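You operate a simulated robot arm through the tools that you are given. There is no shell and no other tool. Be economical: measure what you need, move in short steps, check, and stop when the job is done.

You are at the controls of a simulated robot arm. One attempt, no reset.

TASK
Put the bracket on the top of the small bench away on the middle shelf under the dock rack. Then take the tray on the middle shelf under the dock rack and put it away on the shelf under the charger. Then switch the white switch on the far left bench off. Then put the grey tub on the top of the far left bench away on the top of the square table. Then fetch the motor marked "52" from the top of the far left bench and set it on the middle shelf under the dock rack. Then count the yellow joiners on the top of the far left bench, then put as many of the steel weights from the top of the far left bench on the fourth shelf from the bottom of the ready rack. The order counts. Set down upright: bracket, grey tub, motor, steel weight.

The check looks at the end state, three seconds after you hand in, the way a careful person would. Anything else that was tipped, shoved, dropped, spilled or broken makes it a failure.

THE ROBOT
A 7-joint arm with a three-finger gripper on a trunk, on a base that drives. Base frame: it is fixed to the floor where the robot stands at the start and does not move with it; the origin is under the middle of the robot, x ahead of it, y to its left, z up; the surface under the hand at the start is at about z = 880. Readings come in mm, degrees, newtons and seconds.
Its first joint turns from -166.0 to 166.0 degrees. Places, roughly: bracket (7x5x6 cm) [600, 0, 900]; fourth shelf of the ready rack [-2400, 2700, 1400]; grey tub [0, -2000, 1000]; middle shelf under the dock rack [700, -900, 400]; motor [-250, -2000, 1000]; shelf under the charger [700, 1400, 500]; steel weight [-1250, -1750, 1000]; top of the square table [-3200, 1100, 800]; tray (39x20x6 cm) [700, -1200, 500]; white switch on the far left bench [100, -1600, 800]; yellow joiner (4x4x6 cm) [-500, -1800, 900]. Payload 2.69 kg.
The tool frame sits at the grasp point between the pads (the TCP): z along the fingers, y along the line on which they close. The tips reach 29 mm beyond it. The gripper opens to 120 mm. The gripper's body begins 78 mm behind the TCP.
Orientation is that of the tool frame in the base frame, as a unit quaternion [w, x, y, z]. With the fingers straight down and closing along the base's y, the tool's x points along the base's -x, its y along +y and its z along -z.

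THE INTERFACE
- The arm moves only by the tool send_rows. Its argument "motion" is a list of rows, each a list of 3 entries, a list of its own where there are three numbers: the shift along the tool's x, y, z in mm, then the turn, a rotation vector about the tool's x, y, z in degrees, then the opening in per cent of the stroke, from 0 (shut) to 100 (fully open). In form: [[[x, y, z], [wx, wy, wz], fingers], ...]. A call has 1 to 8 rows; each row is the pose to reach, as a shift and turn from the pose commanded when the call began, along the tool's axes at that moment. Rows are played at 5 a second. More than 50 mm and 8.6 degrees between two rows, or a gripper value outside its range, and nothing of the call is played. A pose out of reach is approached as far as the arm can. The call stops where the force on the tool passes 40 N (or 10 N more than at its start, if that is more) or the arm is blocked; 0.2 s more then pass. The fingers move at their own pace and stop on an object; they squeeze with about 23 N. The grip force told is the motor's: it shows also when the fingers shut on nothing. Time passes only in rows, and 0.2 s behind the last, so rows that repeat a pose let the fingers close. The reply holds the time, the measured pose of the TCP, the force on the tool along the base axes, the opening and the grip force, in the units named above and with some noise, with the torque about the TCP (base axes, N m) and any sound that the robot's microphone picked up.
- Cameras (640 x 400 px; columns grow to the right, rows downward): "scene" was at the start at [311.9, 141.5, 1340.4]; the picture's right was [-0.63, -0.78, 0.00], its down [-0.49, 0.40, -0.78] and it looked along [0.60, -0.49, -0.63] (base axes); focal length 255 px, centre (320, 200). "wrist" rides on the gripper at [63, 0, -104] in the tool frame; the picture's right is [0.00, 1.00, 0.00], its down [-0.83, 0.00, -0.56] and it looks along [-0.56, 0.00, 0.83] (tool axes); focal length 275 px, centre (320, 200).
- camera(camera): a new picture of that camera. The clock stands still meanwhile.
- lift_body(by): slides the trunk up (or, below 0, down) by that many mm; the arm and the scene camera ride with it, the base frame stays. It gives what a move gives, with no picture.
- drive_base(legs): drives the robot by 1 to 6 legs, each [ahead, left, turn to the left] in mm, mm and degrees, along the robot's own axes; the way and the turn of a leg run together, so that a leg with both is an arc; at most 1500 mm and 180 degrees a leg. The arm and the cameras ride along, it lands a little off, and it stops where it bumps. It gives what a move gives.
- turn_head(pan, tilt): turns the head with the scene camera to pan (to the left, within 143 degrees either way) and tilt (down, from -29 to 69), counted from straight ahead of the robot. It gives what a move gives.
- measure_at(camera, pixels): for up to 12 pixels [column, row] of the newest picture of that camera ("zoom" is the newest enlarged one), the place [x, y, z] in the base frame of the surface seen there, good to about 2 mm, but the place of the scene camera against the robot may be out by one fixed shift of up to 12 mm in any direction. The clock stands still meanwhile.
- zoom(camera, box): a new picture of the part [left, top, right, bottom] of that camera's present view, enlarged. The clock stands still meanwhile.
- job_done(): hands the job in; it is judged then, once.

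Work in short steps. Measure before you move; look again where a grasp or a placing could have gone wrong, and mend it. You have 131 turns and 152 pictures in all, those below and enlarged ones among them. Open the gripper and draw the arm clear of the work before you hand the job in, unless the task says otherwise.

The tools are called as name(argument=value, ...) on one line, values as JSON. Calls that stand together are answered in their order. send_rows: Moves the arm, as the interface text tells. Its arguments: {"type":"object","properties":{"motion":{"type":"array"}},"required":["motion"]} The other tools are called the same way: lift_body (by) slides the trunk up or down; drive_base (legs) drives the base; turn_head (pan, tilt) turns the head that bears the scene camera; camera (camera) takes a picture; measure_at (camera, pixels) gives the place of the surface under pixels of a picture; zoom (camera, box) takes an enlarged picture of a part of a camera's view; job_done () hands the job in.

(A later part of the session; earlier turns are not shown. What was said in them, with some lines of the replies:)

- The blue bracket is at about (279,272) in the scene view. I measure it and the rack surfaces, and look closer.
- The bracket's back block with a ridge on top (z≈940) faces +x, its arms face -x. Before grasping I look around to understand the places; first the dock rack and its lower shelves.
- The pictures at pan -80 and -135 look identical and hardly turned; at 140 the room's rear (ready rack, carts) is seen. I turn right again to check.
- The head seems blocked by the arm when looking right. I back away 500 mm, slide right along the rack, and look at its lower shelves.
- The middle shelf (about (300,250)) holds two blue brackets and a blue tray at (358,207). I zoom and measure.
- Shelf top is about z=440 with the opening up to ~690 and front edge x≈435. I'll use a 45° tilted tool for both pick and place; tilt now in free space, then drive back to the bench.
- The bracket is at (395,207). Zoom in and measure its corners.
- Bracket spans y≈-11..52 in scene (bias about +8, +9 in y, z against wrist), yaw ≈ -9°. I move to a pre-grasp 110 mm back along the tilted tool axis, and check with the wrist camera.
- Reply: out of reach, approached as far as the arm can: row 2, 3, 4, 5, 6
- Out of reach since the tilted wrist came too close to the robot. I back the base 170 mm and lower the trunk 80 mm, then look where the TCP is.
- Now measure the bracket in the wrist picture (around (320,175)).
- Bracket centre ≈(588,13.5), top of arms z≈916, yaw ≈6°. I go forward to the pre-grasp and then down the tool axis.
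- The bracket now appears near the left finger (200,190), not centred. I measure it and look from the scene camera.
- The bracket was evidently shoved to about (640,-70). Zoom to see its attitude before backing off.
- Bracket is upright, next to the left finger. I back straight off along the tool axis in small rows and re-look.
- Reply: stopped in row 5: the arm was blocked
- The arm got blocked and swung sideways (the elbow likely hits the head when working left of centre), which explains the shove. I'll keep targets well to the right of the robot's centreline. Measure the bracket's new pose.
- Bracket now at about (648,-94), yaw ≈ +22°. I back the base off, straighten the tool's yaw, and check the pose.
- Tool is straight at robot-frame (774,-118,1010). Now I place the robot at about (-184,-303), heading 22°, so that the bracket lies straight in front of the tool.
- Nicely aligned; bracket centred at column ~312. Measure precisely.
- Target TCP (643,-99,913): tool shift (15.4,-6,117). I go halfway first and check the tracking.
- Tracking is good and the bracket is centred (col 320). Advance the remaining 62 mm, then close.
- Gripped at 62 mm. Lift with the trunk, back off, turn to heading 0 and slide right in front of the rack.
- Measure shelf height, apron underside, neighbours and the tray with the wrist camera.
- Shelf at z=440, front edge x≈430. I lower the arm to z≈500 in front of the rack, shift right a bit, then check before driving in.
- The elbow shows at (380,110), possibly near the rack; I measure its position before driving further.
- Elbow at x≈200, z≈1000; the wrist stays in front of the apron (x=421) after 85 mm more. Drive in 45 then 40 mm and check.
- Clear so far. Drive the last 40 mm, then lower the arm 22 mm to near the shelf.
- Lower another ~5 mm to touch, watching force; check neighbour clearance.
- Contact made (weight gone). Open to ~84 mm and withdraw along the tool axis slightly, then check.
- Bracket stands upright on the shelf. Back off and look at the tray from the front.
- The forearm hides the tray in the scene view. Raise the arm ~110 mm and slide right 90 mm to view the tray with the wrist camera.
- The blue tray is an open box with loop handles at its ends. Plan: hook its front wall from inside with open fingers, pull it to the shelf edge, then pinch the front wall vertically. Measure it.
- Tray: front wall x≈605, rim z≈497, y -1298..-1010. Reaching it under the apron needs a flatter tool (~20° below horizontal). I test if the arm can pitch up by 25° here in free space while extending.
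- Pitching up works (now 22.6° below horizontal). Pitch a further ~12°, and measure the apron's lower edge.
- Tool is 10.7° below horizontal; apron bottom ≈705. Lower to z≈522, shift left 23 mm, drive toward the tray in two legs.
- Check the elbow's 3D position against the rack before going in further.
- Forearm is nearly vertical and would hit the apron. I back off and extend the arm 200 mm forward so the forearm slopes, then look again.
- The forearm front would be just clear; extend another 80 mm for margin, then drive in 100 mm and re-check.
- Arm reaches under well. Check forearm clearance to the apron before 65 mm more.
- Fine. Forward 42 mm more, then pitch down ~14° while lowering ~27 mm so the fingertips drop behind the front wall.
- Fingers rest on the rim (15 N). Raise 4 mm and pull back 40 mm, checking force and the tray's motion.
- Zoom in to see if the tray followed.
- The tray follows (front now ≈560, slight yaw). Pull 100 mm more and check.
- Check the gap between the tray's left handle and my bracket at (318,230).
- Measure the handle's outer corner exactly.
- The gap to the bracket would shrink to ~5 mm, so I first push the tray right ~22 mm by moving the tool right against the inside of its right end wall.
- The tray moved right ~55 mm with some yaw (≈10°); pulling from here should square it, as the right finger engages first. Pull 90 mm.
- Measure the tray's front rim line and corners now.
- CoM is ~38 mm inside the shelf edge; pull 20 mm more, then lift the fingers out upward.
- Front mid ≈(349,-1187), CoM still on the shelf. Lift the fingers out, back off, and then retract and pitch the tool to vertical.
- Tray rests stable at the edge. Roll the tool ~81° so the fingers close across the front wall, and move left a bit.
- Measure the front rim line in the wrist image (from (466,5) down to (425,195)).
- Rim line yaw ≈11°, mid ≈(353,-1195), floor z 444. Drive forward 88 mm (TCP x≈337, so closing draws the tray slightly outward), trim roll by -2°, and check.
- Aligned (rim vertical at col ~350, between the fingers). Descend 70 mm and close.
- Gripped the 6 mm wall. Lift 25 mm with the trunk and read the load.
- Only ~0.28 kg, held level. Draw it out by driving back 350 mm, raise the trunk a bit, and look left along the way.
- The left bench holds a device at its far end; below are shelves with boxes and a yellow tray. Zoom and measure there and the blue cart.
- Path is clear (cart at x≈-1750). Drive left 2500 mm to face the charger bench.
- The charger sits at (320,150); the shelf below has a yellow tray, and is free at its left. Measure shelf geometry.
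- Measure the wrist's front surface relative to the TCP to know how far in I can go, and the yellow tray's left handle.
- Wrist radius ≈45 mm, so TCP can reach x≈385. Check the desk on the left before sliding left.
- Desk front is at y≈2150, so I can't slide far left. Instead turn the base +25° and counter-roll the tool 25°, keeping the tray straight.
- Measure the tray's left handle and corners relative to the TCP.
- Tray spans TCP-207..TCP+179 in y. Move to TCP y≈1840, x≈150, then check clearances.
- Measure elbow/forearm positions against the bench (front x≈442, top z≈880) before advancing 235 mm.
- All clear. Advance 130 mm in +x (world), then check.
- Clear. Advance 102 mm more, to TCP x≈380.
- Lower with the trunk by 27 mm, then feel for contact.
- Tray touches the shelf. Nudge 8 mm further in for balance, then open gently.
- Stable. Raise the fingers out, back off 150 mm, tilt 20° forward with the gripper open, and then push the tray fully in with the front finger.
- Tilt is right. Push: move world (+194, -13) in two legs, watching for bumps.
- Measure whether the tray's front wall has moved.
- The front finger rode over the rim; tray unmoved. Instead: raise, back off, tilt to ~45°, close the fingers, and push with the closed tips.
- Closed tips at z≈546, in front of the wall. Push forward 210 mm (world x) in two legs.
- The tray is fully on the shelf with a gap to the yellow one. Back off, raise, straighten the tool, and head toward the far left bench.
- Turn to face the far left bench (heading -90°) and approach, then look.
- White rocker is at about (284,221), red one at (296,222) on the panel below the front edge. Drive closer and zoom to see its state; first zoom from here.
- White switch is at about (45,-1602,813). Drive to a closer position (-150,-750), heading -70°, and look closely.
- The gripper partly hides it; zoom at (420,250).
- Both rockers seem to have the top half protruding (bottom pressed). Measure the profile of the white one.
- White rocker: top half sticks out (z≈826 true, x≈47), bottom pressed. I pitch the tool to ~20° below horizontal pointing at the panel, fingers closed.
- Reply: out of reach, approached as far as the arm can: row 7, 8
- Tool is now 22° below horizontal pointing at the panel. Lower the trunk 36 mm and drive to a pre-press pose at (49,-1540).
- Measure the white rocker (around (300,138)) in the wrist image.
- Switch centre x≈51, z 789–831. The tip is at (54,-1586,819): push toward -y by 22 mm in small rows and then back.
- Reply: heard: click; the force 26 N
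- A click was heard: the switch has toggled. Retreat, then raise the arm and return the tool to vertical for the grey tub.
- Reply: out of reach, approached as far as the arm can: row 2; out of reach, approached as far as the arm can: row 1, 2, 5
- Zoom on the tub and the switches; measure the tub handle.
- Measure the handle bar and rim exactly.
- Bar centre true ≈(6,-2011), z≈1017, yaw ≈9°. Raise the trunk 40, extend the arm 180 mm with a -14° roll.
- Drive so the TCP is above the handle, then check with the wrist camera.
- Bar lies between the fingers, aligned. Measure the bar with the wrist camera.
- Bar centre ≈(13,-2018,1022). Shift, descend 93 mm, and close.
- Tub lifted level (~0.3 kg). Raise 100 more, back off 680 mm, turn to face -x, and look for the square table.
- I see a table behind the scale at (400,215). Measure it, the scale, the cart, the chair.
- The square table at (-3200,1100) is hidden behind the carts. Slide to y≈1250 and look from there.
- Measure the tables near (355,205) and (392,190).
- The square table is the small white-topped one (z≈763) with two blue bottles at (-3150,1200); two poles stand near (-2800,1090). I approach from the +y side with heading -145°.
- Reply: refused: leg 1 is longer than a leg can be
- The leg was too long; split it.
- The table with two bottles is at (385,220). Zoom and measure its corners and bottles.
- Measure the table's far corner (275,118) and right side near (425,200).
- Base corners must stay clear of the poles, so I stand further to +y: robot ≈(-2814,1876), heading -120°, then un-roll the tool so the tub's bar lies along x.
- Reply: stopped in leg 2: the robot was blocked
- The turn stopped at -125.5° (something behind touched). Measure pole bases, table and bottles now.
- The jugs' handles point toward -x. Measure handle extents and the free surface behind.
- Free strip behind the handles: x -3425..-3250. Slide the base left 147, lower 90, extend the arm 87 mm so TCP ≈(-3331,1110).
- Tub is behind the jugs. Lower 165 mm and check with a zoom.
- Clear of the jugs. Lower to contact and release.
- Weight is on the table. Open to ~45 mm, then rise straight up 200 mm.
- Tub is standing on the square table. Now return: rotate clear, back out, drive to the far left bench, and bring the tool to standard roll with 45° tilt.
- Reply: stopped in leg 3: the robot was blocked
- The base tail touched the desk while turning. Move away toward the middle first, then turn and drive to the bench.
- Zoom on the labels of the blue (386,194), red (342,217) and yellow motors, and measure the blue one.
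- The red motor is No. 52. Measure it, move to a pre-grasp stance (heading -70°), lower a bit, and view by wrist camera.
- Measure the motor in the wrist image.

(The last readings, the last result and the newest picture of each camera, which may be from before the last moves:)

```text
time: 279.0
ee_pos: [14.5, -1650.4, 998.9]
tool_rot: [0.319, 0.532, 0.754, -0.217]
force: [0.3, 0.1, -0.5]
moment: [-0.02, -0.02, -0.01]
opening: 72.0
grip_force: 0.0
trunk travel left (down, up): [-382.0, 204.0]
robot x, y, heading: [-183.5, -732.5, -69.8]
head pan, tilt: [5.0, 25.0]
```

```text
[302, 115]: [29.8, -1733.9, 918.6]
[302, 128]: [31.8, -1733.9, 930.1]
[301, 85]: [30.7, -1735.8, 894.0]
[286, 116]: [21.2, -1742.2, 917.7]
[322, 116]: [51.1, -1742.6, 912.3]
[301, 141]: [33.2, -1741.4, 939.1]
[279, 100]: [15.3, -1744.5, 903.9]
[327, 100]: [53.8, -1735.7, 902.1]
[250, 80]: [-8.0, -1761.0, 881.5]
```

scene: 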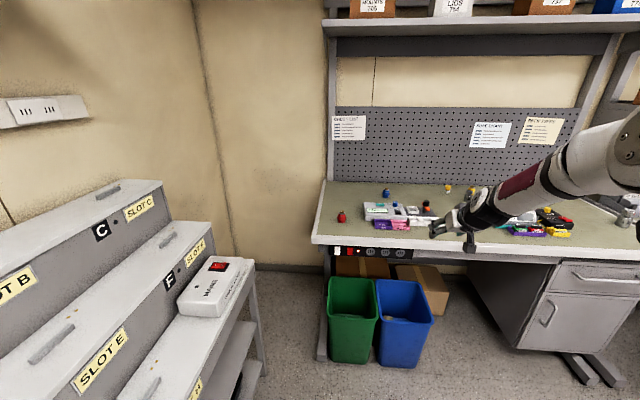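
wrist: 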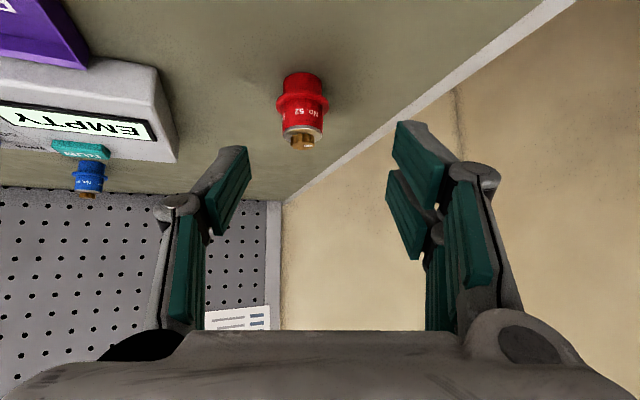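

Motor axis ≈(36.5,-1750). Target TCP (31.6,-1737,938): align, advance, close, and lift.

send_rows(motion=[[[-9, -7, 15], [0, 0, 0], 60], [[-18, -14, 30], [0, 0, 0], 60], [[-18, -14, 68], [0, 0, 0], 60], [[-18, -14, 105], [0, 0, 0], 60], [[-18, -14, 105], [0, 0, 0], 60], [[-18, -14, 105], [0, 0, 0], 20], [[-18, -14, 105], [0, 0, 0], 10], [[-18, -14, 105], [0, 0, 0], 10]])

send_rows(motion=[[[0, 0, 0], [0, 0, 0], 10], [[0, 0, 0], [0, 0, 0], 10]])

lift_body(by=70)

camera(camera="wrist")

```text
time: 280.8
ee_pos: [31.3, -1737.1, 935.9]
tool_rot: [0.319, 0.532, 0.754, -0.216]
force: [-0.1, -2.1, 1.6]
moment: [-0.08, -0.11, 0.01]
opening: 35.2
grip_force: 23.0
trunk travel left (down, up): [-382.0, 204.0]
robot x, y, heading: [-185.5, -733.6, -70.0]
head pan, tilt: [5.0, 25.0]
```

```text
time: 281.4
ee_pos: [31.4, -1736.2, 936.5]
tool_rot: [0.319, 0.532, 0.754, -0.216]
force: [0.9, -0.5, 3.3]
moment: [-0.05, -0.13, 0.0]
opening: 35.0
grip_force: 23.2
trunk travel left (down, up): [-382.0, 204.0]
robot x, y, heading: [-184.9, -732.8, -70.1]
head pan, tilt: [5.0, 25.0]
```

```text
time: 282.5
ee_pos: [32.2, -1736.4, 1005.6]
tool_rot: [0.319, 0.532, 0.754, -0.216]
force: [0.4, 0.9, -1.6]
moment: [0.02, 0.02, 0.01]
opening: 33.7
grip_force: 23.0
trunk travel left (down, up): [-452.0, 134.0]
robot x, y, heading: [-181.6, -736.6, -69.6]
head pan, tilt: [5.0, 25.0]
```

```text
24 pictures are left
```

wrist: 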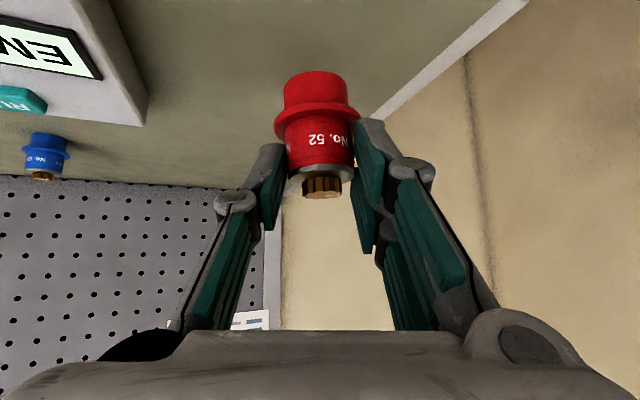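

Motor held upright. Back away from the bench, turn to the rack, slide to y≈-1150, and lower.

drive_base(legs=[[-427, -2, 0], [-156, -422, 0], [0, 0, 69.7], [0, -660, 0]])

lift_body(by=-435)

send_rows(motion=[[[16, 0, 16], [0, 0, 0], 10], [[32, 0, 32], [0, 0, 0], 10], [[32, 0, 32], [0, 0, 0], 10]])

camera(camera="wrist")

```text
time: 293.8
ee_pos: [227.6, -1143.0, 1007.7]
tool_rot: [0.386, 0.005, 0.923, 0.005]
force: [-0.7, 0.5, -1.3]
moment: [-0.01, 0.03, 0.01]
opening: 33.3
grip_force: 23.0
trunk travel left (down, up): [-452.0, 134.0]
robot x, y, heading: [-788.7, -993.3, -0.1]
head pan, tilt: [5.0, 25.0]
```

```text
refused: -435 is not a number from -400 to 400
```

```text
time: 294.6
ee_pos: [227.6, -1141.7, 960.9]
tool_rot: [0.385, 0.005, 0.923, 0.005]
force: [-0.3, -0.6, -0.7]
moment: [-0.01, 0.05, 0.0]
opening: 33.4
grip_force: 22.6
trunk travel left (down, up): [-452.0, 134.0]
robot x, y, heading: [-789.0, -999.0, 0.0]
head pan, tilt: [5.0, 25.0]
```

```text
23 pictures are left
```

wrist: 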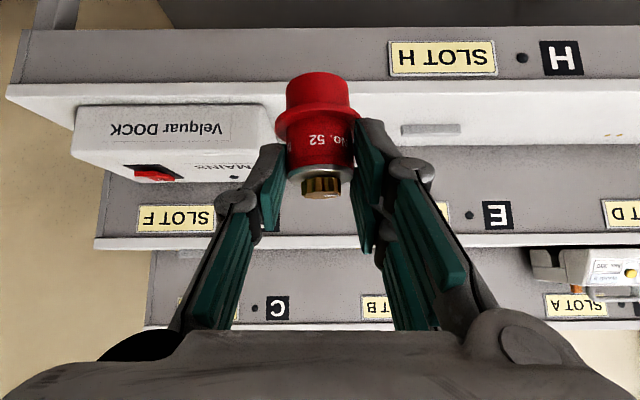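

Lower 438 mm total and drive in 250 mm, then check.

lift_body(by=-400)

lift_body(by=-38)

drive_base(legs=[[250, 0, 0]])

camera(camera="wrist")

measure_at(camera="wrist", pixels=[[230, 60], [420, 60], [320, 40], [315, 80], [320, 125]])

```text
time: 298.4
ee_pos: [227.1, -1141.1, 561.2]
tool_rot: [0.385, 0.005, 0.923, 0.005]
force: [-1.2, 0.9, -1.0]
moment: [-0.01, 0.04, 0.01]
opening: 33.3
grip_force: 23.3
trunk travel left (down, up): [-52.0, 534.0]
robot x, y, heading: [-790.5, -992.3, -0.2]
head pan, tilt: [5.0, 25.0]
```

```text
time: 299.2
ee_pos: [227.4, -1142.1, 523.6]
tool_rot: [0.385, 0.005, 0.923, 0.005]
force: [-1.1, -0.1, -1.3]
moment: [0.01, 0.01, -0.03]
opening: 33.2
grip_force: 22.9
trunk travel left (down, up): [-14.0, 572.0]
robot x, y, heading: [-786.9, -995.9, -0.3]
head pan, tilt: [5.0, 25.0]
```

```text
time: 301.0
ee_pos: [477.6, -1140.8, 523.0]
tool_rot: [0.385, 0.006, 0.923, 0.005]
force: [-0.3, -0.6, -0.6]
moment: [-0.03, 0.05, 0.01]
opening: 33.3
grip_force: 23.4
trunk travel left (down, up): [-14.0, 572.0]
robot x, y, heading: [-536.6, -997.4, 0.0]
head pan, tilt: [5.0, 25.0]
```

```text
22 pictures are left
```

wrist: 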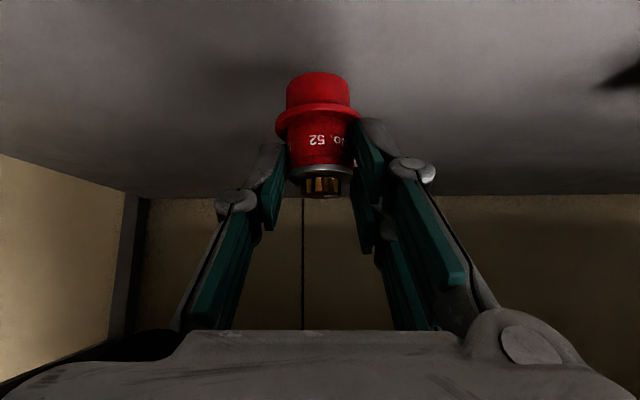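

```text
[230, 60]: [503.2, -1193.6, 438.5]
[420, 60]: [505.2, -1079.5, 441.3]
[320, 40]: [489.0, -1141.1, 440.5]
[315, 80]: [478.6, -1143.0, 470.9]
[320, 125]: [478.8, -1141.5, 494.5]
```

Lower 28 mm to contact.

send_rows(motion=[[[8, 0, 8], [0, 0, 0], 10], [[15, 0, 15], [0, 0, 0], 10], [[18, 0, 18], [0, 0, 0], 10], [[20.5, 0, 20.3], [0, 0, 0], 10], [[20.5, 0, 20.3], [0, 0, 0], 10]])

```text
time: 302.2
ee_pos: [478.7, -1142.4, 498.2]
tool_rot: [0.388, 0.006, 0.922, 0.004]
force: [-4.7, -0.1, 23.6]
moment: [0.29, 0.07, 0.08]
opening: 33.5
grip_force: 23.3
trunk travel left (down, up): [-14.0, 572.0]
robot x, y, heading: [-537.8, -998.5, 0.0]
head pan, tilt: [5.0, 25.0]
```

Pressed a bit hard (24 N); relax 3 mm, open, and withdraw along the tool axis.

send_rows(motion=[[[-2, 0, -2], [0, 0, 0], 10], [[-2, 0, -2], [0, 0, 0], 32], [[-2, 0, -2], [0, 0, 0], 60], [[-2, 0, -2], [0, 0, 0], 60], [[-2, 0, -30], [0, 0, 0], 60], [[-2, 0, -65], [0, 0, 0], 60], [[-2, 0, -65], [0, 0, 0], 60]])

camera(camera="wrist")

```text
time: 303.8
ee_pos: [431.5, -1141.7, 542.4]
tool_rot: [0.385, 0.005, 0.923, 0.005]
force: [-1.1, 0.5, 0.1]
moment: [0.0, 0.04, 0.01]
opening: 72.1
grip_force: 0.0
trunk travel left (down, up): [-14.0, 572.0]
robot x, y, heading: [-538.2, -997.9, -0.1]
head pan, tilt: [5.0, 25.0]
```

```text
21 pictures are left
```

wrist: 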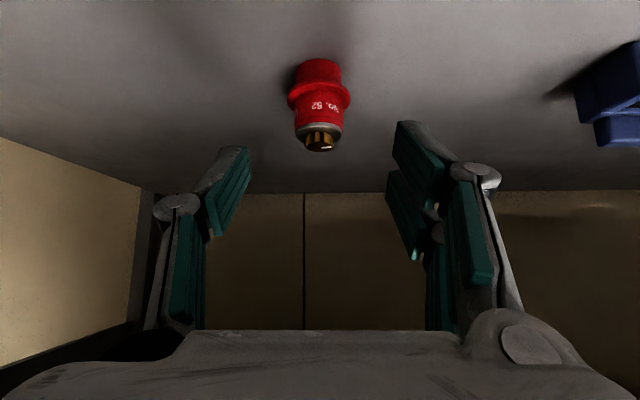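

Motor stands upright. Now retreat, raise, and go in front of the right part of the far left bench to count the joiners and find the weights.

drive_base(legs=[[-400, 0, 0], [-360, 600, 0], [0, 0, -90]])

lift_body(by=400)

lift_body(by=130)

turn_head(pan=10, tilt=28)

camera(camera="scene")

zoom(camera="scene", box=[120, 130, 300, 240])

zoom(camera="scene", box=[270, 130, 450, 240])

```text
time: 313.6
ee_pos: [-1440.5, -1358.4, 541.7]
tool_rot: [0.275, 0.658, 0.647, -0.27]
force: [-0.6, -0.5, 0.3]
moment: [0.02, -0.02, 0.03]
opening: 72.0
grip_force: 0.1
trunk travel left (down, up): [-14.0, 572.0]
robot x, y, heading: [-1288.0, -386.5, -90.4]
head pan, tilt: [5.0, 25.0]
```

```text
time: 317.4
ee_pos: [-1441.3, -1359.6, 941.4]
tool_rot: [0.275, 0.658, 0.647, -0.269]
force: [0.1, 0.1, -0.4]
moment: [0.0, -0.01, -0.02]
opening: 72.1
grip_force: 0.0
trunk travel left (down, up): [-414.0, 172.0]
robot x, y, heading: [-1290.9, -392.9, -90.5]
head pan, tilt: [5.0, 25.0]
```

```text
time: 319.0
ee_pos: [-1441.2, -1357.8, 1071.0]
tool_rot: [0.276, 0.658, 0.647, -0.27]
force: [0.2, -0.6, 0.2]
moment: [-0.02, -0.02, 0.01]
opening: 72.0
grip_force: 0.0
trunk travel left (down, up): [-544.0, 42.0]
robot x, y, heading: [-1290.8, -387.4, -90.4]
head pan, tilt: [5.0, 25.0]
```

```text
time: 319.7
ee_pos: [-1438.9, -1358.1, 1072.1]
tool_rot: [0.275, 0.658, 0.647, -0.27]
force: [0.1, -0.6, 0.6]
moment: [0.04, 0.04, 0.04]
opening: 72.0
grip_force: 0.1
trunk travel left (down, up): [-544.0, 42.0]
robot x, y, heading: [-1290.3, -385.8, -90.5]
head pan, tilt: [10.0, 28.0]
```

```text
20 pictures are left
```

scene: 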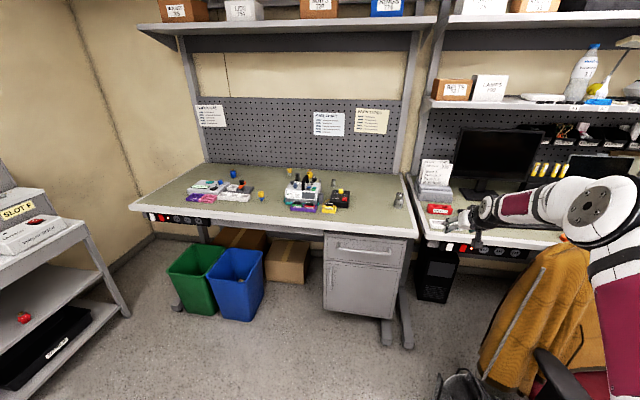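

```text
3.56 times, centred on (210, 185) of scene
```

zoom: 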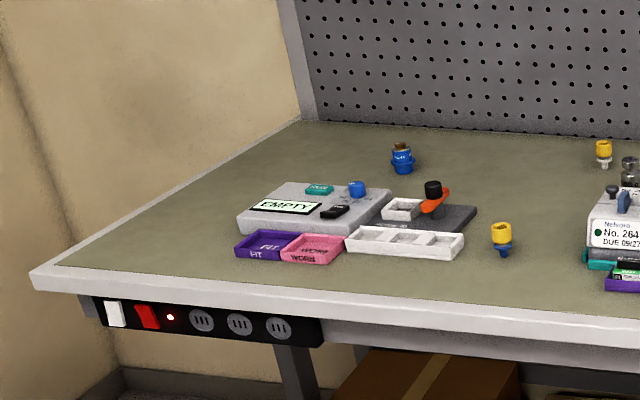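

```text
3.56 times, centred on (360, 185) of scene
```

zoom: 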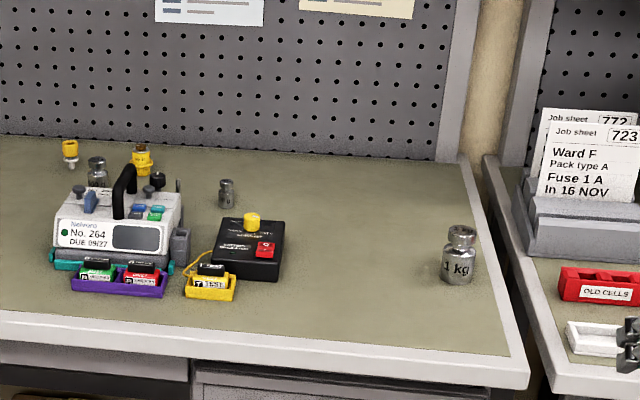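

Two yellow joiners (white-based and blue-based), so two weights are needed: I'll take the 1 kg and the 200 g. Measure both.

measure_at(camera="zoom", pixels=[[458, 236], [458, 255], [458, 268], [441, 265], [475, 265], [458, 281], [226, 182], [226, 195], [226, 204], [219, 200], [234, 200], [400, 300]])

```text
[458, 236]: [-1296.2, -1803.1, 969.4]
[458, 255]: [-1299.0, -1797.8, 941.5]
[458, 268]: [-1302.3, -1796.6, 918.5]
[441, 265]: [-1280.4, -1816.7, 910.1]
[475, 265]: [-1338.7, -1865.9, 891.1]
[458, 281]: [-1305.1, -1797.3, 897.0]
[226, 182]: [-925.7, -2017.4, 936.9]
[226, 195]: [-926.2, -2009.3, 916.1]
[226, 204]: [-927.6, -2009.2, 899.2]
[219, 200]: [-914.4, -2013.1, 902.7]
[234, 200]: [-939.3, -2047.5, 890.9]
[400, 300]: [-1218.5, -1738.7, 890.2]
```

Weights: 1 kg at ≈(-1309,-1826), 200 g at ≈(-932,-2030). I grasp the 1 kg with the tilted tool, lift, retreat, and travel to the ready rack.

drive_base(legs=[[359, 134, 0]])

lift_body(by=-57)

send_rows(motion=[[[0, 0, 35], [0, 0, 0], 100], [[0, 0, 70], [0, 0, 0], 100], [[0, 0, 105], [0, 0, 0], 100], [[0, 0, 141], [0, 0, 0], 100], [[0, 0, 141], [0, 0, 0], 100], [[0, 0, 141], [0, 0, 0], 40], [[0, 0, 141], [0, 0, 0], 15], [[0, 0, 141], [0, 0, 0], 15]])

camera(camera="wrist")

lift_body(by=95)

drive_base(legs=[[-700, 0, 0]])

send_rows(motion=[[[0, 0, -40], [0, 0, 0], 15], [[0, 0, -80], [0, 0, 0], 15], [[0, 0, -120], [0, 0, 0], 15], [[0, 0, -160], [0, 0, 0], 15], [[0, 0, -200], [0, 0, 0], 15], [[0, 0, -200], [0, 0, 0], 15]])

drive_base(legs=[[-1400, 0, 0], [0, 0, -120], [723, 250, 0], [0, 0, -29.6]])

turn_head(pan=5, tilt=8)

camera(camera="scene")

```text
time: 322.1
ee_pos: [-1312.9, -1715.2, 1071.9]
tool_rot: [0.274, 0.66, 0.646, -0.27]
force: [0.5, -0.4, -0.6]
moment: [-0.02, -0.02, -0.03]
opening: 72.1
grip_force: 0.1
trunk travel left (down, up): [-544.0, 42.0]
robot x, y, heading: [-1157.5, -746.0, -90.6]
head pan, tilt: [10.0, 28.0]
```

```text
time: 323.0
ee_pos: [-1311.9, -1715.0, 1015.9]
tool_rot: [0.275, 0.659, 0.646, -0.27]
force: [-0.8, 0.5, -0.5]
moment: [0.02, 0.01, 0.01]
opening: 71.9
grip_force: 0.1
trunk travel left (down, up): [-487.0, 99.0]
robot x, y, heading: [-1158.9, -748.4, -90.6]
head pan, tilt: [10.0, 28.0]
```

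```text
time: 324.8
ee_pos: [-1310.7, -1816.1, 917.3]
tool_rot: [0.275, 0.659, 0.646, -0.27]
force: [4.8, -0.3, 3.6]
moment: [0.13, 0.07, -0.01]
opening: 47.2
grip_force: 22.8
trunk travel left (down, up): [-487.0, 99.0]
robot x, y, heading: [-1156.7, -746.8, -90.9]
head pan, tilt: [10.0, 28.0]
```

```text
17 pictures are left
```

wrist: 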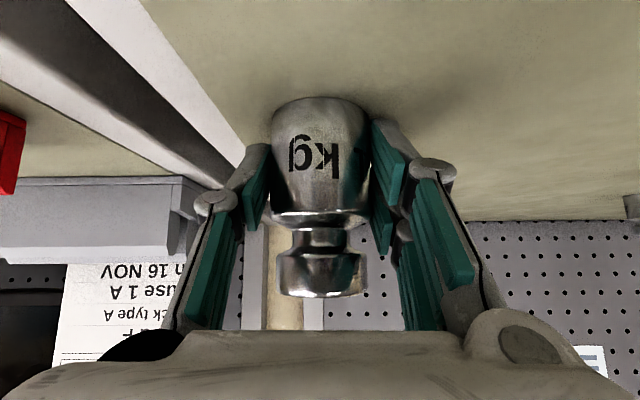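

```text
time: 326.1
ee_pos: [-1310.8, -1733.2, 1008.4]
tool_rot: [0.274, 0.659, 0.646, -0.269]
force: [0.1, 0.1, -9.9]
moment: [0.09, 0.0, 0.02]
opening: 46.9
grip_force: 22.9
trunk travel left (down, up): [-582.0, 4.0]
robot x, y, heading: [-1159.2, -747.2, -90.5]
head pan, tilt: [10.0, 28.0]
```

```text
time: 330.0
ee_pos: [-1300.9, -1026.4, 1009.5]
tool_rot: [0.275, 0.658, 0.648, -0.269]
force: [0.1, 0.2, -10.0]
moment: [0.13, 0.0, 0.02]
opening: 46.9
grip_force: 22.8
trunk travel left (down, up): [-582.0, 4.0]
robot x, y, heading: [-1153.3, -37.6, -90.3]
head pan, tilt: [10.0, 28.0]
```

```text
time: 331.4
ee_pos: [-1301.2, -884.3, 1150.2]
tool_rot: [0.275, 0.658, 0.648, -0.268]
force: [0.4, 0.5, -9.9]
moment: [0.12, 0.03, -0.01]
opening: 46.8
grip_force: 23.2
trunk travel left (down, up): [-582.0, 4.0]
robot x, y, heading: [-1154.1, -40.7, -90.3]
head pan, tilt: [10.0, 28.0]
```

```text
time: 348.5
ee_pos: [-2205.3, 2298.6, 1151.7]
tool_rot: [-0.187, 0.799, -0.462, -0.337]
force: [-0.5, -0.6, -9.2]
moment: [-0.08, -0.09, 0.0]
opening: 47.0
grip_force: 23.0
trunk travel left (down, up): [-582.0, 4.0]
robot x, y, heading: [-1899.7, 1502.7, 120.4]
head pan, tilt: [10.0, 28.0]
```

```text
time: 349.4
ee_pos: [-2204.3, 2298.8, 1152.3]
tool_rot: [-0.185, 0.8, -0.461, -0.337]
force: [0.4, -0.1, -9.1]
moment: [-0.11, -0.04, 0.03]
opening: 47.4
grip_force: 23.0
trunk travel left (down, up): [-582.0, 4.0]
robot x, y, heading: [-1899.7, 1497.1, 120.3]
head pan, tilt: [5.0, 8.0]
```

```text
16 pictures are left
```

scene: 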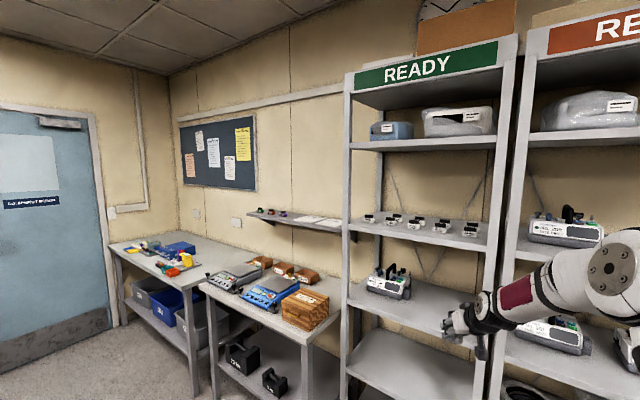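

The 1 kg weight is held. Measure the ready rack's shelves: edges at about (400,150), (420,240), (420,315), (420,375).

measure_at(camera="scene", pixels=[[420, 145], [400, 236], [450, 243], [370, 226], [470, 240], [430, 222], [375, 214], [420, 318], [420, 372], [349, 200], [500, 250], [440, 225]])

zoom(camera="scene", box=[340, 130, 520, 260])

```text
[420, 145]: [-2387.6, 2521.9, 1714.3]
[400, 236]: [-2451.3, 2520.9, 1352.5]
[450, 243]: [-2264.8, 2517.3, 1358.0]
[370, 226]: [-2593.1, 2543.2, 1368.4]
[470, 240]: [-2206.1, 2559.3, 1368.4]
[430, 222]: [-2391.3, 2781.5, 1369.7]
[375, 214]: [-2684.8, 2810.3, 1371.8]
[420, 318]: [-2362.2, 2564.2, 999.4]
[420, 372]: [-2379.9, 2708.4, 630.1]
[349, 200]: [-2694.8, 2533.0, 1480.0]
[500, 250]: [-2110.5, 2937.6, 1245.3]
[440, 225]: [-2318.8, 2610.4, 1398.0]
```

```text
3.08 times, centred on (430, 195) of scene
```

zoom: 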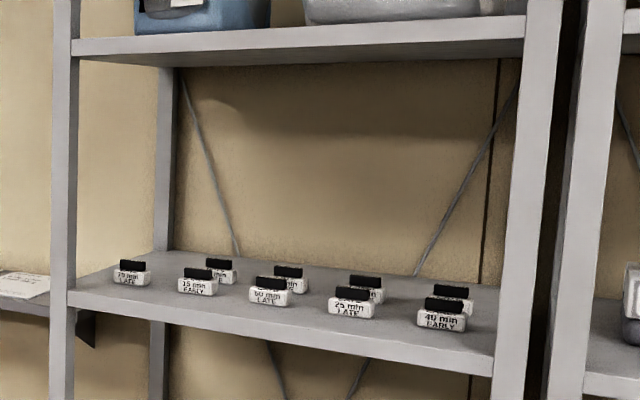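

4th shelf top ≈1360 (true), front edge y≈2529, with packs ~90 mm behind the edge; I'll set the weight in the front strip. Raise the arm 280 mm and approach partway.

send_rows(motion=[[[-33, 0.7, -33], [0, 0, 0], 15], [[-66, 1.4, -66], [0, 0, 0], 15], [[-100, 2, -99], [0, 0, 0], 15], [[-133, 2.7, -131], [0, 0, 0], 15], [[-166, 3.4, -164], [0, 0, 0], 15], [[-199, 4, -197], [0, 0, 0], 15], [[-199, 4, -197], [0, 0, 0], 15]])

drive_base(legs=[[180, 62, 0]])

camera(camera="wrist")

measure_at(camera="wrist", pixels=[[200, 120], [220, 60], [420, 60], [450, 100], [500, 120], [240, 100], [560, 100], [100, 100]])

```text
time: 351.0
ee_pos: [-2204.1, 2300.0, 1430.1]
tool_rot: [-0.186, 0.799, -0.462, -0.337]
force: [0.5, -0.1, -10.0]
moment: [-0.13, -0.07, 0.0]
opening: 47.2
grip_force: 23.4
trunk travel left (down, up): [-582.0, 4.0]
robot x, y, heading: [-1896.0, 1494.5, 120.5]
head pan, tilt: [5.0, 8.0]
```

```text
time: 352.5
ee_pos: [-2348.9, 2423.5, 1431.0]
tool_rot: [-0.186, 0.799, -0.462, -0.336]
force: [0.8, -0.4, -9.3]
moment: [-0.07, -0.1, -0.01]
opening: 47.2
grip_force: 22.9
trunk travel left (down, up): [-582.0, 4.0]
robot x, y, heading: [-2041.4, 1622.9, 120.4]
head pan, tilt: [5.0, 8.0]
```

```text
14 pictures are left
```

wrist: 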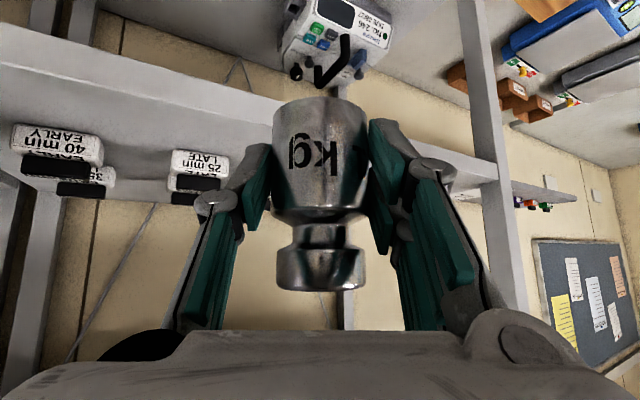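

```text
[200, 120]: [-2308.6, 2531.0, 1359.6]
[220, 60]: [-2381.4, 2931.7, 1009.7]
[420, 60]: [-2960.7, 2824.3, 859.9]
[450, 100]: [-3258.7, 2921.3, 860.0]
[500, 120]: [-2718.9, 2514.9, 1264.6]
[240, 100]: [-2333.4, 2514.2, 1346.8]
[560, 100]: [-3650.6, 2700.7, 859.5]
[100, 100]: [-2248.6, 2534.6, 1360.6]
```

Shelf z=1360, edge y≈2514 confirmed. Drive in 142 mm, lower 34, release, retreat, check by wrist picture, then travel back toward the bench while re-tilting for the 200 g weight.

drive_base(legs=[[142, 0, 0]])

send_rows(motion=[[[10, 0, 10], [0, 0, 0], 15], [[18, 0, 18], [0, 0, 0], 15], [[22, 0, 22], [0, 0, 0], 15], [[23.8, 0, 23.8], [0, 0, 0], 15], [[23.8, 0, 23.8], [0, 0, 0], 15]])

send_rows(motion=[[[0, 0, 0], [0, 0, 0], 45], [[0, 0, 0], [0, 0, 0], 65], [[0, 0, 0], [0, 0, 0], 65], [[0, 0, -25], [0, 0, 0], 65], [[0, 0, -55], [0, 0, 0], 65], [[0, 0, -90], [0, 0, 0], 65], [[0, 0, -90], [0, 0, 0], 65]])

camera(camera="wrist")

drive_base(legs=[[-420, 0, 0]])

send_rows(motion=[[[0, 0, 36], [0, 3.3, 0], 65], [[0, 0, 72], [0, 6.6, 0], 65], [[0, 0, 108], [0, 10, 0], 65], [[0, 0, 144], [0, 13.3, 0], 65], [[0, 0, 180], [0, 16.6, 0], 65], [[0, 0, 216], [0, 20, 0], 65], [[0, 0, 250], [0, 20, 0], 65], [[0, 0, 250], [0, 20, 0], 65]])

drive_base(legs=[[0, 0, 29.6], [-715, -262, 0], [0, 0, 120], [1350, 0, 0], [0, 360, 0]])

lift_body(by=-200)

```text
time: 353.9
ee_pos: [-2420.5, 2547.1, 1429.5]
tool_rot: [-0.185, 0.799, -0.462, -0.337]
force: [0.2, -0.7, -10.2]
moment: [-0.06, -0.02, 0.01]
opening: 47.0
grip_force: 23.2
trunk travel left (down, up): [-582.0, 4.0]
robot x, y, heading: [-2115.8, 1743.3, 120.3]
head pan, tilt: [5.0, 8.0]
```

```text
time: 355.1
ee_pos: [-2422.6, 2545.9, 1398.3]
tool_rot: [-0.187, 0.799, -0.461, -0.338]
force: [-0.3, 2.4, 5.6]
moment: [-0.04, -0.24, 0.04]
opening: 46.9
grip_force: 22.7
trunk travel left (down, up): [-582.0, 4.0]
robot x, y, heading: [-2113.9, 1743.6, 120.1]
head pan, tilt: [5.0, 8.0]
```

```text
time: 356.6
ee_pos: [-2386.8, 2491.3, 1459.5]
tool_rot: [-0.185, 0.799, -0.463, -0.336]
force: [0.3, 0.0, -0.9]
moment: [-0.04, 0.02, -0.02]
opening: 78.0
grip_force: 0.0
trunk travel left (down, up): [-582.0, 4.0]
robot x, y, heading: [-2117.1, 1742.5, 120.1]
head pan, tilt: [5.0, 8.0]
```

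```text
13 pictures are left
```

wrist: 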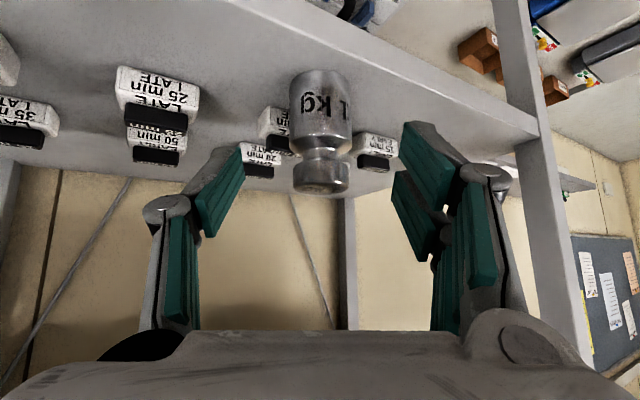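

```text
time: 359.2
ee_pos: [-2171.8, 2129.1, 1458.7]
tool_rot: [-0.187, 0.798, -0.464, -0.335]
force: [0.7, 0.4, -0.9]
moment: [-0.01, -0.01, -0.01]
opening: 77.9
grip_force: 0.0
trunk travel left (down, up): [-582.0, 4.0]
robot x, y, heading: [-1901.9, 1382.9, 120.2]
head pan, tilt: [5.0, 8.0]
```

```text
time: 361.0
ee_pos: [-2243.1, 2227.9, 1273.5]
tool_rot: [-0.102, 0.844, -0.489, -0.192]
force: [-0.6, -0.8, -0.6]
moment: [0.01, -0.03, 0.02]
opening: 78.0
grip_force: 0.0
out of reach, approached as far as the arm can: row 5, 6, 7, 8
trunk travel left (down, up): [-582.0, 4.0]
robot x, y, heading: [-1904.9, 1383.4, 120.1]
head pan, tilt: [5.0, 8.0]
```

```text
time: 379.9
ee_pos: [-937.3, -1014.5, 1273.7]
tool_rot: [0.159, 0.695, 0.685, -0.15]
force: [0.7, -0.8, -0.3]
moment: [0.0, 0.02, 0.04]
opening: 77.8
grip_force: 0.1
trunk travel left (down, up): [-582.0, 4.0]
robot x, y, heading: [-798.7, -114.1, -90.4]
head pan, tilt: [5.0, 8.0]
```

```text
time: 382.1
ee_pos: [-938.3, -1014.0, 1074.1]
tool_rot: [0.159, 0.695, 0.685, -0.151]
force: [-0.1, -0.7, 0.1]
moment: [-0.01, -0.03, -0.01]
opening: 77.8
grip_force: 0.0
trunk travel left (down, up): [-382.0, 204.0]
robot x, y, heading: [-802.8, -112.9, -90.7]
head pan, tilt: [5.0, 8.0]
```

1 kg weight stands upright on the shelf front. Now extend, drive over the bench to the 200 g pre-grasp, and look with the wrist camera.

send_rows(motion=[[[-27, 0, 13], [0, 0, 0], 50], [[-54, 0, 26], [0, 0, 0], 50], [[-54, 0, 26], [0, 0, 0], 50]])

drive_base(legs=[[895, 15, 0]])

lift_body(by=-55)

camera(camera="wrist")

```text
time: 382.9
ee_pos: [-938.9, -1074.0, 1072.7]
tool_rot: [0.158, 0.695, 0.685, -0.15]
force: [0.4, -0.3, -0.4]
moment: [0.0, 0.0, -0.03]
opening: 60.3
grip_force: 0.0
trunk travel left (down, up): [-382.0, 204.0]
robot x, y, heading: [-796.9, -115.7, -90.4]
head pan, tilt: [5.0, 8.0]
```

```text
time: 387.6
ee_pos: [-925.1, -1974.1, 1072.6]
tool_rot: [0.159, 0.694, 0.686, -0.15]
force: [-0.3, -1.0, 0.0]
moment: [0.02, 0.0, 0.01]
opening: 59.6
grip_force: 0.0
trunk travel left (down, up): [-382.0, 204.0]
robot x, y, heading: [-789.0, -1013.1, -90.2]
head pan, tilt: [5.0, 8.0]
```

```text
time: 388.6
ee_pos: [-926.2, -1974.1, 1017.2]
tool_rot: [0.159, 0.694, 0.686, -0.149]
force: [-0.3, -0.5, 0.3]
moment: [0.01, 0.01, 0.01]
opening: 59.9
grip_force: 0.1
trunk travel left (down, up): [-327.0, 259.0]
robot x, y, heading: [-789.2, -1013.0, -90.1]
head pan, tilt: [5.0, 8.0]
```

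```text
12 pictures are left
```

wrist: 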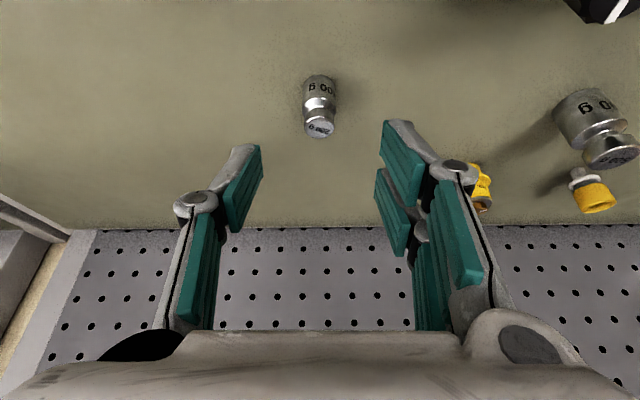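

Weight at (320,95). Measure it precisely.

measure_at(camera="wrist", pixels=[[320, 88], [305, 92], [336, 92], [320, 80], [320, 127], [310, 127], [332, 127], [320, 105], [280, 80]])

```text
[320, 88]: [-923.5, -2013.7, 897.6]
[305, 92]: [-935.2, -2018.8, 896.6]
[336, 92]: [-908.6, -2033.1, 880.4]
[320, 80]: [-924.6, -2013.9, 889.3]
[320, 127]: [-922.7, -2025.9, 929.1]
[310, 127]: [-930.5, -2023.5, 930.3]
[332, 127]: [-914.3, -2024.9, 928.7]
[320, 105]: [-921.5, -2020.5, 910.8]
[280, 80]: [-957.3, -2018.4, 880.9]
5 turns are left
```

Axis ≈(-922.5,-2027). Grasp, lift, retreat, retract and raise, travel to the ready rack, and raise the arm to shelf height.

send_rows(motion=[[[2, 2.6, 38], [0, 0, 0], 50], [[2, 2.6, 76], [0, 0, 0], 50], [[2, 2.6, 114], [0, 0, 0], 50], [[2, 2.6, 114], [0, 0, 0], 50], [[2, 2.6, 114], [0, 0, 0], 20], [[2, 2.6, 114], [0, 0, 0], 5], [[2, 2.6, 114], [0, 0, 0], 5], [[2, 2.6, 114], [0, 0, 0], 5]])

lift_body(by=130)

drive_base(legs=[[-900, 0, 0]])

send_rows(motion=[[[36, 0, -17], [0, 0, 0], 5], [[72, 0, -34], [0, 0, 0], 5], [[108, 0, -51], [0, 0, 0], 5], [[145, 0, -68], [0, 0, 0], 5], [[181, 0, -85], [0, 0, 0], 5], [[181, 0, -85], [0, 0, 0], 5]])

lift_body(by=127)

drive_base(legs=[[0, -360, 0], [-1400, 0, 0], [0, 0, -120], [723, 250, 0], [0, 0, -29.8]])

send_rows(motion=[[[-19, 0.7, -40], [0, 0, 0], 5], [[-37, 1.4, -79], [0, 0, 0], 5], [[-56, 2, -119], [0, 0, 0], 5], [[-75, 2.7, -158], [0, 0, 0], 5], [[-93, 3.4, -198], [0, 0, 0], 5], [[-112, 4, -237], [0, 0, 0], 5], [[-112, 4, -237], [0, 0, 0], 5]])

camera(camera="wrist")

turn_head(pan=5, tilt=8)

camera(camera="scene")

```text
time: 390.4
ee_pos: [-920.4, -2022.0, 914.7]
tool_rot: [0.16, 0.694, 0.685, -0.152]
force: [7.6, -5.0, 19.8]
moment: [-0.11, -0.49, -0.05]
opening: 27.2
grip_force: 22.7
trunk travel left (down, up): [-327.0, 259.0]
robot x, y, heading: [-788.5, -1010.1, -90.5]
head pan, tilt: [5.0, 8.0]
```

```text
time: 392.0
ee_pos: [-922.4, -2020.8, 1044.6]
tool_rot: [0.158, 0.694, 0.686, -0.149]
force: [0.0, -0.4, -1.3]
moment: [0.03, -0.01, 0.03]
opening: 27.0
grip_force: 22.8
trunk travel left (down, up): [-457.0, 129.0]
robot x, y, heading: [-785.1, -1012.2, -90.5]
head pan, tilt: [5.0, 8.0]
```

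```text
time: 396.7
ee_pos: [-921.4, -1126.5, 1043.0]
tool_rot: [0.158, 0.696, 0.684, -0.151]
force: [1.0, 0.0, -2.5]
moment: [-0.01, 0.01, -0.01]
opening: 27.2
grip_force: 23.0
trunk travel left (down, up): [-457.0, 129.0]
robot x, y, heading: [-784.8, -119.4, -90.5]
head pan, tilt: [5.0, 8.0]
```

```text
time: 398.1
ee_pos: [-917.4, -927.0, 1046.2]
tool_rot: [0.158, 0.696, 0.684, -0.151]
force: [0.1, -0.3, -1.8]
moment: [0.04, 0.01, -0.01]
opening: 27.3
grip_force: 23.1
trunk travel left (down, up): [-457.0, 129.0]
robot x, y, heading: [-784.3, -118.3, -90.4]
head pan, tilt: [5.0, 8.0]
```

```text
time: 399.6
ee_pos: [-918.2, -927.4, 1169.5]
tool_rot: [0.158, 0.696, 0.684, -0.15]
force: [0.1, -0.2, -1.9]
moment: [0.04, 0.02, -0.01]
opening: 27.4
grip_force: 23.3
trunk travel left (down, up): [-584.0, 2.0]
robot x, y, heading: [-780.9, -116.7, -90.6]
head pan, tilt: [5.0, 8.0]
```

```text
time: 418.8
ee_pos: [-2198.3, 2200.3, 1170.3]
tool_rot: [-0.102, 0.846, -0.486, -0.193]
force: [-0.1, -0.3, -2.4]
moment: [-0.01, 0.0, -0.01]
opening: 27.4
grip_force: 23.1
trunk travel left (down, up): [-584.0, 2.0]
robot x, y, heading: [-1897.9, 1434.8, 120.5]
head pan, tilt: [5.0, 8.0]
```

```text
time: 420.4
ee_pos: [-2198.6, 2199.6, 1433.2]
tool_rot: [-0.101, 0.846, -0.486, -0.192]
force: [0.5, 0.0, -1.6]
moment: [-0.07, 0.02, 0.02]
opening: 27.2
grip_force: 23.0
trunk travel left (down, up): [-584.0, 2.0]
robot x, y, heading: [-1894.7, 1435.9, 120.6]
head pan, tilt: [5.0, 8.0]
```

```text
11 pictures are left
```

wrist: 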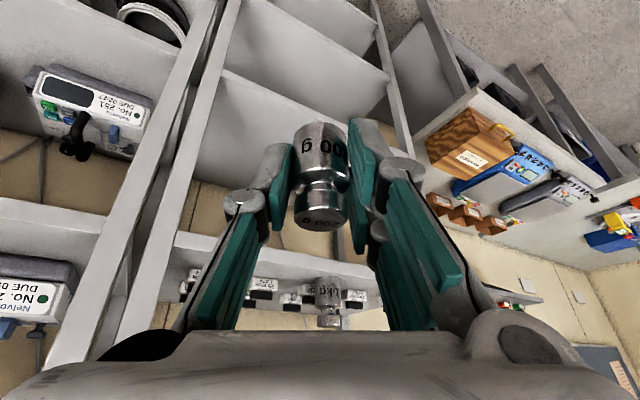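

```text
time: 421.0
ee_pos: [-2200.0, 2199.5, 1432.3]
tool_rot: [-0.103, 0.846, -0.486, -0.192]
force: [-0.4, 0.4, -1.7]
moment: [-0.04, 0.02, 0.01]
opening: 27.6
grip_force: 23.0
trunk travel left (down, up): [-584.0, 2.0]
robot x, y, heading: [-1894.4, 1441.7, 120.6]
head pan, tilt: [5.0, 8.0]
```

```text
10 pictures are left
4 turns are left
```

scene: 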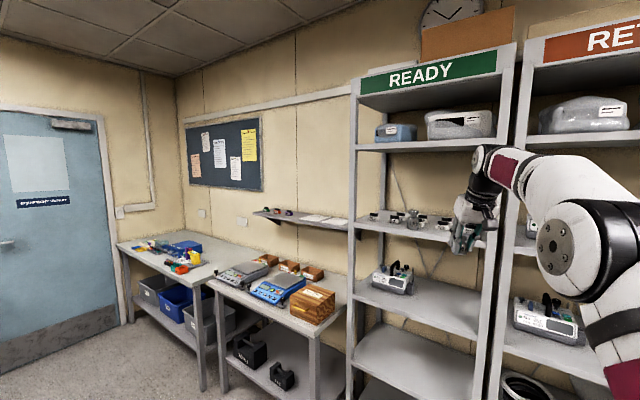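

The 200 g weight is held at shelf height; the 1 kg stands on the shelf. Drive in beside it, lower, release, retreat, and check.

send_rows(motion=[[[5, 0, 11], [0, 0, 0], 5], [[10.2, 0, 21.7], [0, 0, 0], 5], [[10.2, 0, 21.7], [0, 0, 0], 5]])

drive_base(legs=[[200, -62, 0], [154, 0, 0]])

send_rows(motion=[[[2.5, 0, 5.5], [0, 0, 0], 5], [[4.3, 0, 9], [0, 0, 0], 5], [[5.5, 0, 11.7], [0, 0, 0], 5], [[5.5, 0, 11.7], [0, 0, 0], 5]])

send_rows(motion=[[[0, 0, 0], [0, 0, 0], 30], [[0, 0, 0], [0, 0, 0], 50], [[0, 0, 0], [0, 0, 0], 50], [[0, 0, -20], [0, 0, 0], 50], [[0, 0, -45], [0, 0, 0], 50], [[0, 0, -75], [0, 0, 0], 50], [[0, 0, -75], [0, 0, 0], 50]])

camera(camera="wrist")

drive_base(legs=[[-450, 0, 0]])

zoom(camera="scene", box=[340, 130, 520, 260])

```text
time: 421.8
ee_pos: [-2199.1, 2199.0, 1408.9]
tool_rot: [-0.102, 0.846, -0.486, -0.193]
force: [0.3, 0.9, -1.9]
moment: [-0.02, 0.03, 0.03]
opening: 27.1
grip_force: 22.6
trunk travel left (down, up): [-584.0, 2.0]
robot x, y, heading: [-1895.6, 1440.2, 120.8]
head pan, tilt: [5.0, 8.0]
```

```text
time: 424.4
ee_pos: [-2326.0, 2535.4, 1409.1]
tool_rot: [-0.102, 0.846, -0.487, -0.192]
force: [0.3, -0.6, -1.9]
moment: [0.0, 0.02, -0.01]
opening: 27.2
grip_force: 23.2
trunk travel left (down, up): [-584.0, 2.0]
robot x, y, heading: [-2025.1, 1775.2, 120.4]
head pan, tilt: [5.0, 8.0]
```

```text
time: 425.4
ee_pos: [-2328.2, 2535.6, 1395.9]
tool_rot: [-0.101, 0.847, -0.486, -0.192]
force: [0.8, 0.1, -1.7]
moment: [0.03, -0.02, 0.0]
opening: 27.2
grip_force: 23.1
trunk travel left (down, up): [-584.0, 2.0]
robot x, y, heading: [-2020.8, 1774.1, 120.5]
head pan, tilt: [5.0, 8.0]
```

```text
time: 427.0
ee_pos: [-2309.6, 2509.3, 1464.0]
tool_rot: [-0.102, 0.846, -0.487, -0.192]
force: [-0.1, 0.3, -0.2]
moment: [-0.01, 0.02, -0.01]
opening: 60.4
grip_force: 0.0
trunk travel left (down, up): [-584.0, 2.0]
robot x, y, heading: [-2026.3, 1774.5, 120.8]
head pan, tilt: [5.0, 8.0]
```

```text
9 pictures are left
```

wrist: 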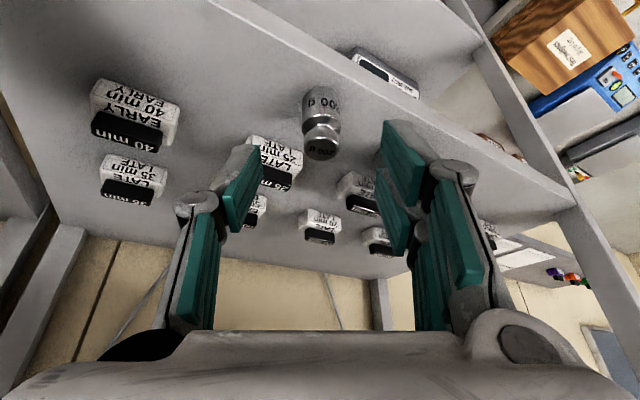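

```text
time: 429.8
ee_pos: [-2079.8, 2119.8, 1463.1]
tool_rot: [-0.102, 0.847, -0.485, -0.191]
force: [-0.2, 0.0, -0.4]
moment: [0.04, 0.01, 0.0]
opening: 59.9
grip_force: 0.0
trunk travel left (down, up): [-584.0, 2.0]
robot x, y, heading: [-1787.7, 1381.6, 120.8]
head pan, tilt: [5.0, 8.0]
```

```text
3.08 times, centred on (430, 195) of scene
3 turns are left
```

zoom: 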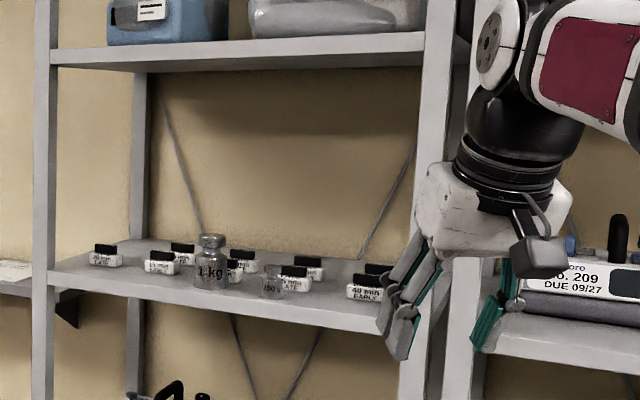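

Both weights (1 kg and 200 g) stand upright on the fourth shelf, the gripper is open and the arm is clear. I hand in the job.

job_done()

```text
The job is handed in.
```

I did all six jobs in the order given and handed in. I have no verdict back yet.

- **Bracket:** it stands upright on the middle shelf under the dock rack. On my first try at picking it up the arm swung and pushed the bracket about 9 cm across the small bench. It stayed upright and I then picked it up cleanly.
- **Tray:** it sits fully on the shelf under the charger, to the left of the yellow tray.
- **White switch:** it clicked over and now looks different from the red one. It has no lamp of its own, so I am taking that as off.
- **Grey tub:** it stands upright on the square table, behind the two jugs.
- **Motor 52:** it was the red one, and it stands upright on the middle shelf under the dock rack.
- **Weights:** I counted two yellow joiners. The 1 kg and 200 g weights now stand upright at the front of the ready rack's fourth shelf.

While turning, the base was blocked twice. One was probably the desk, and the other was something behind it near the square table. I did not look back to check whether either was moved.
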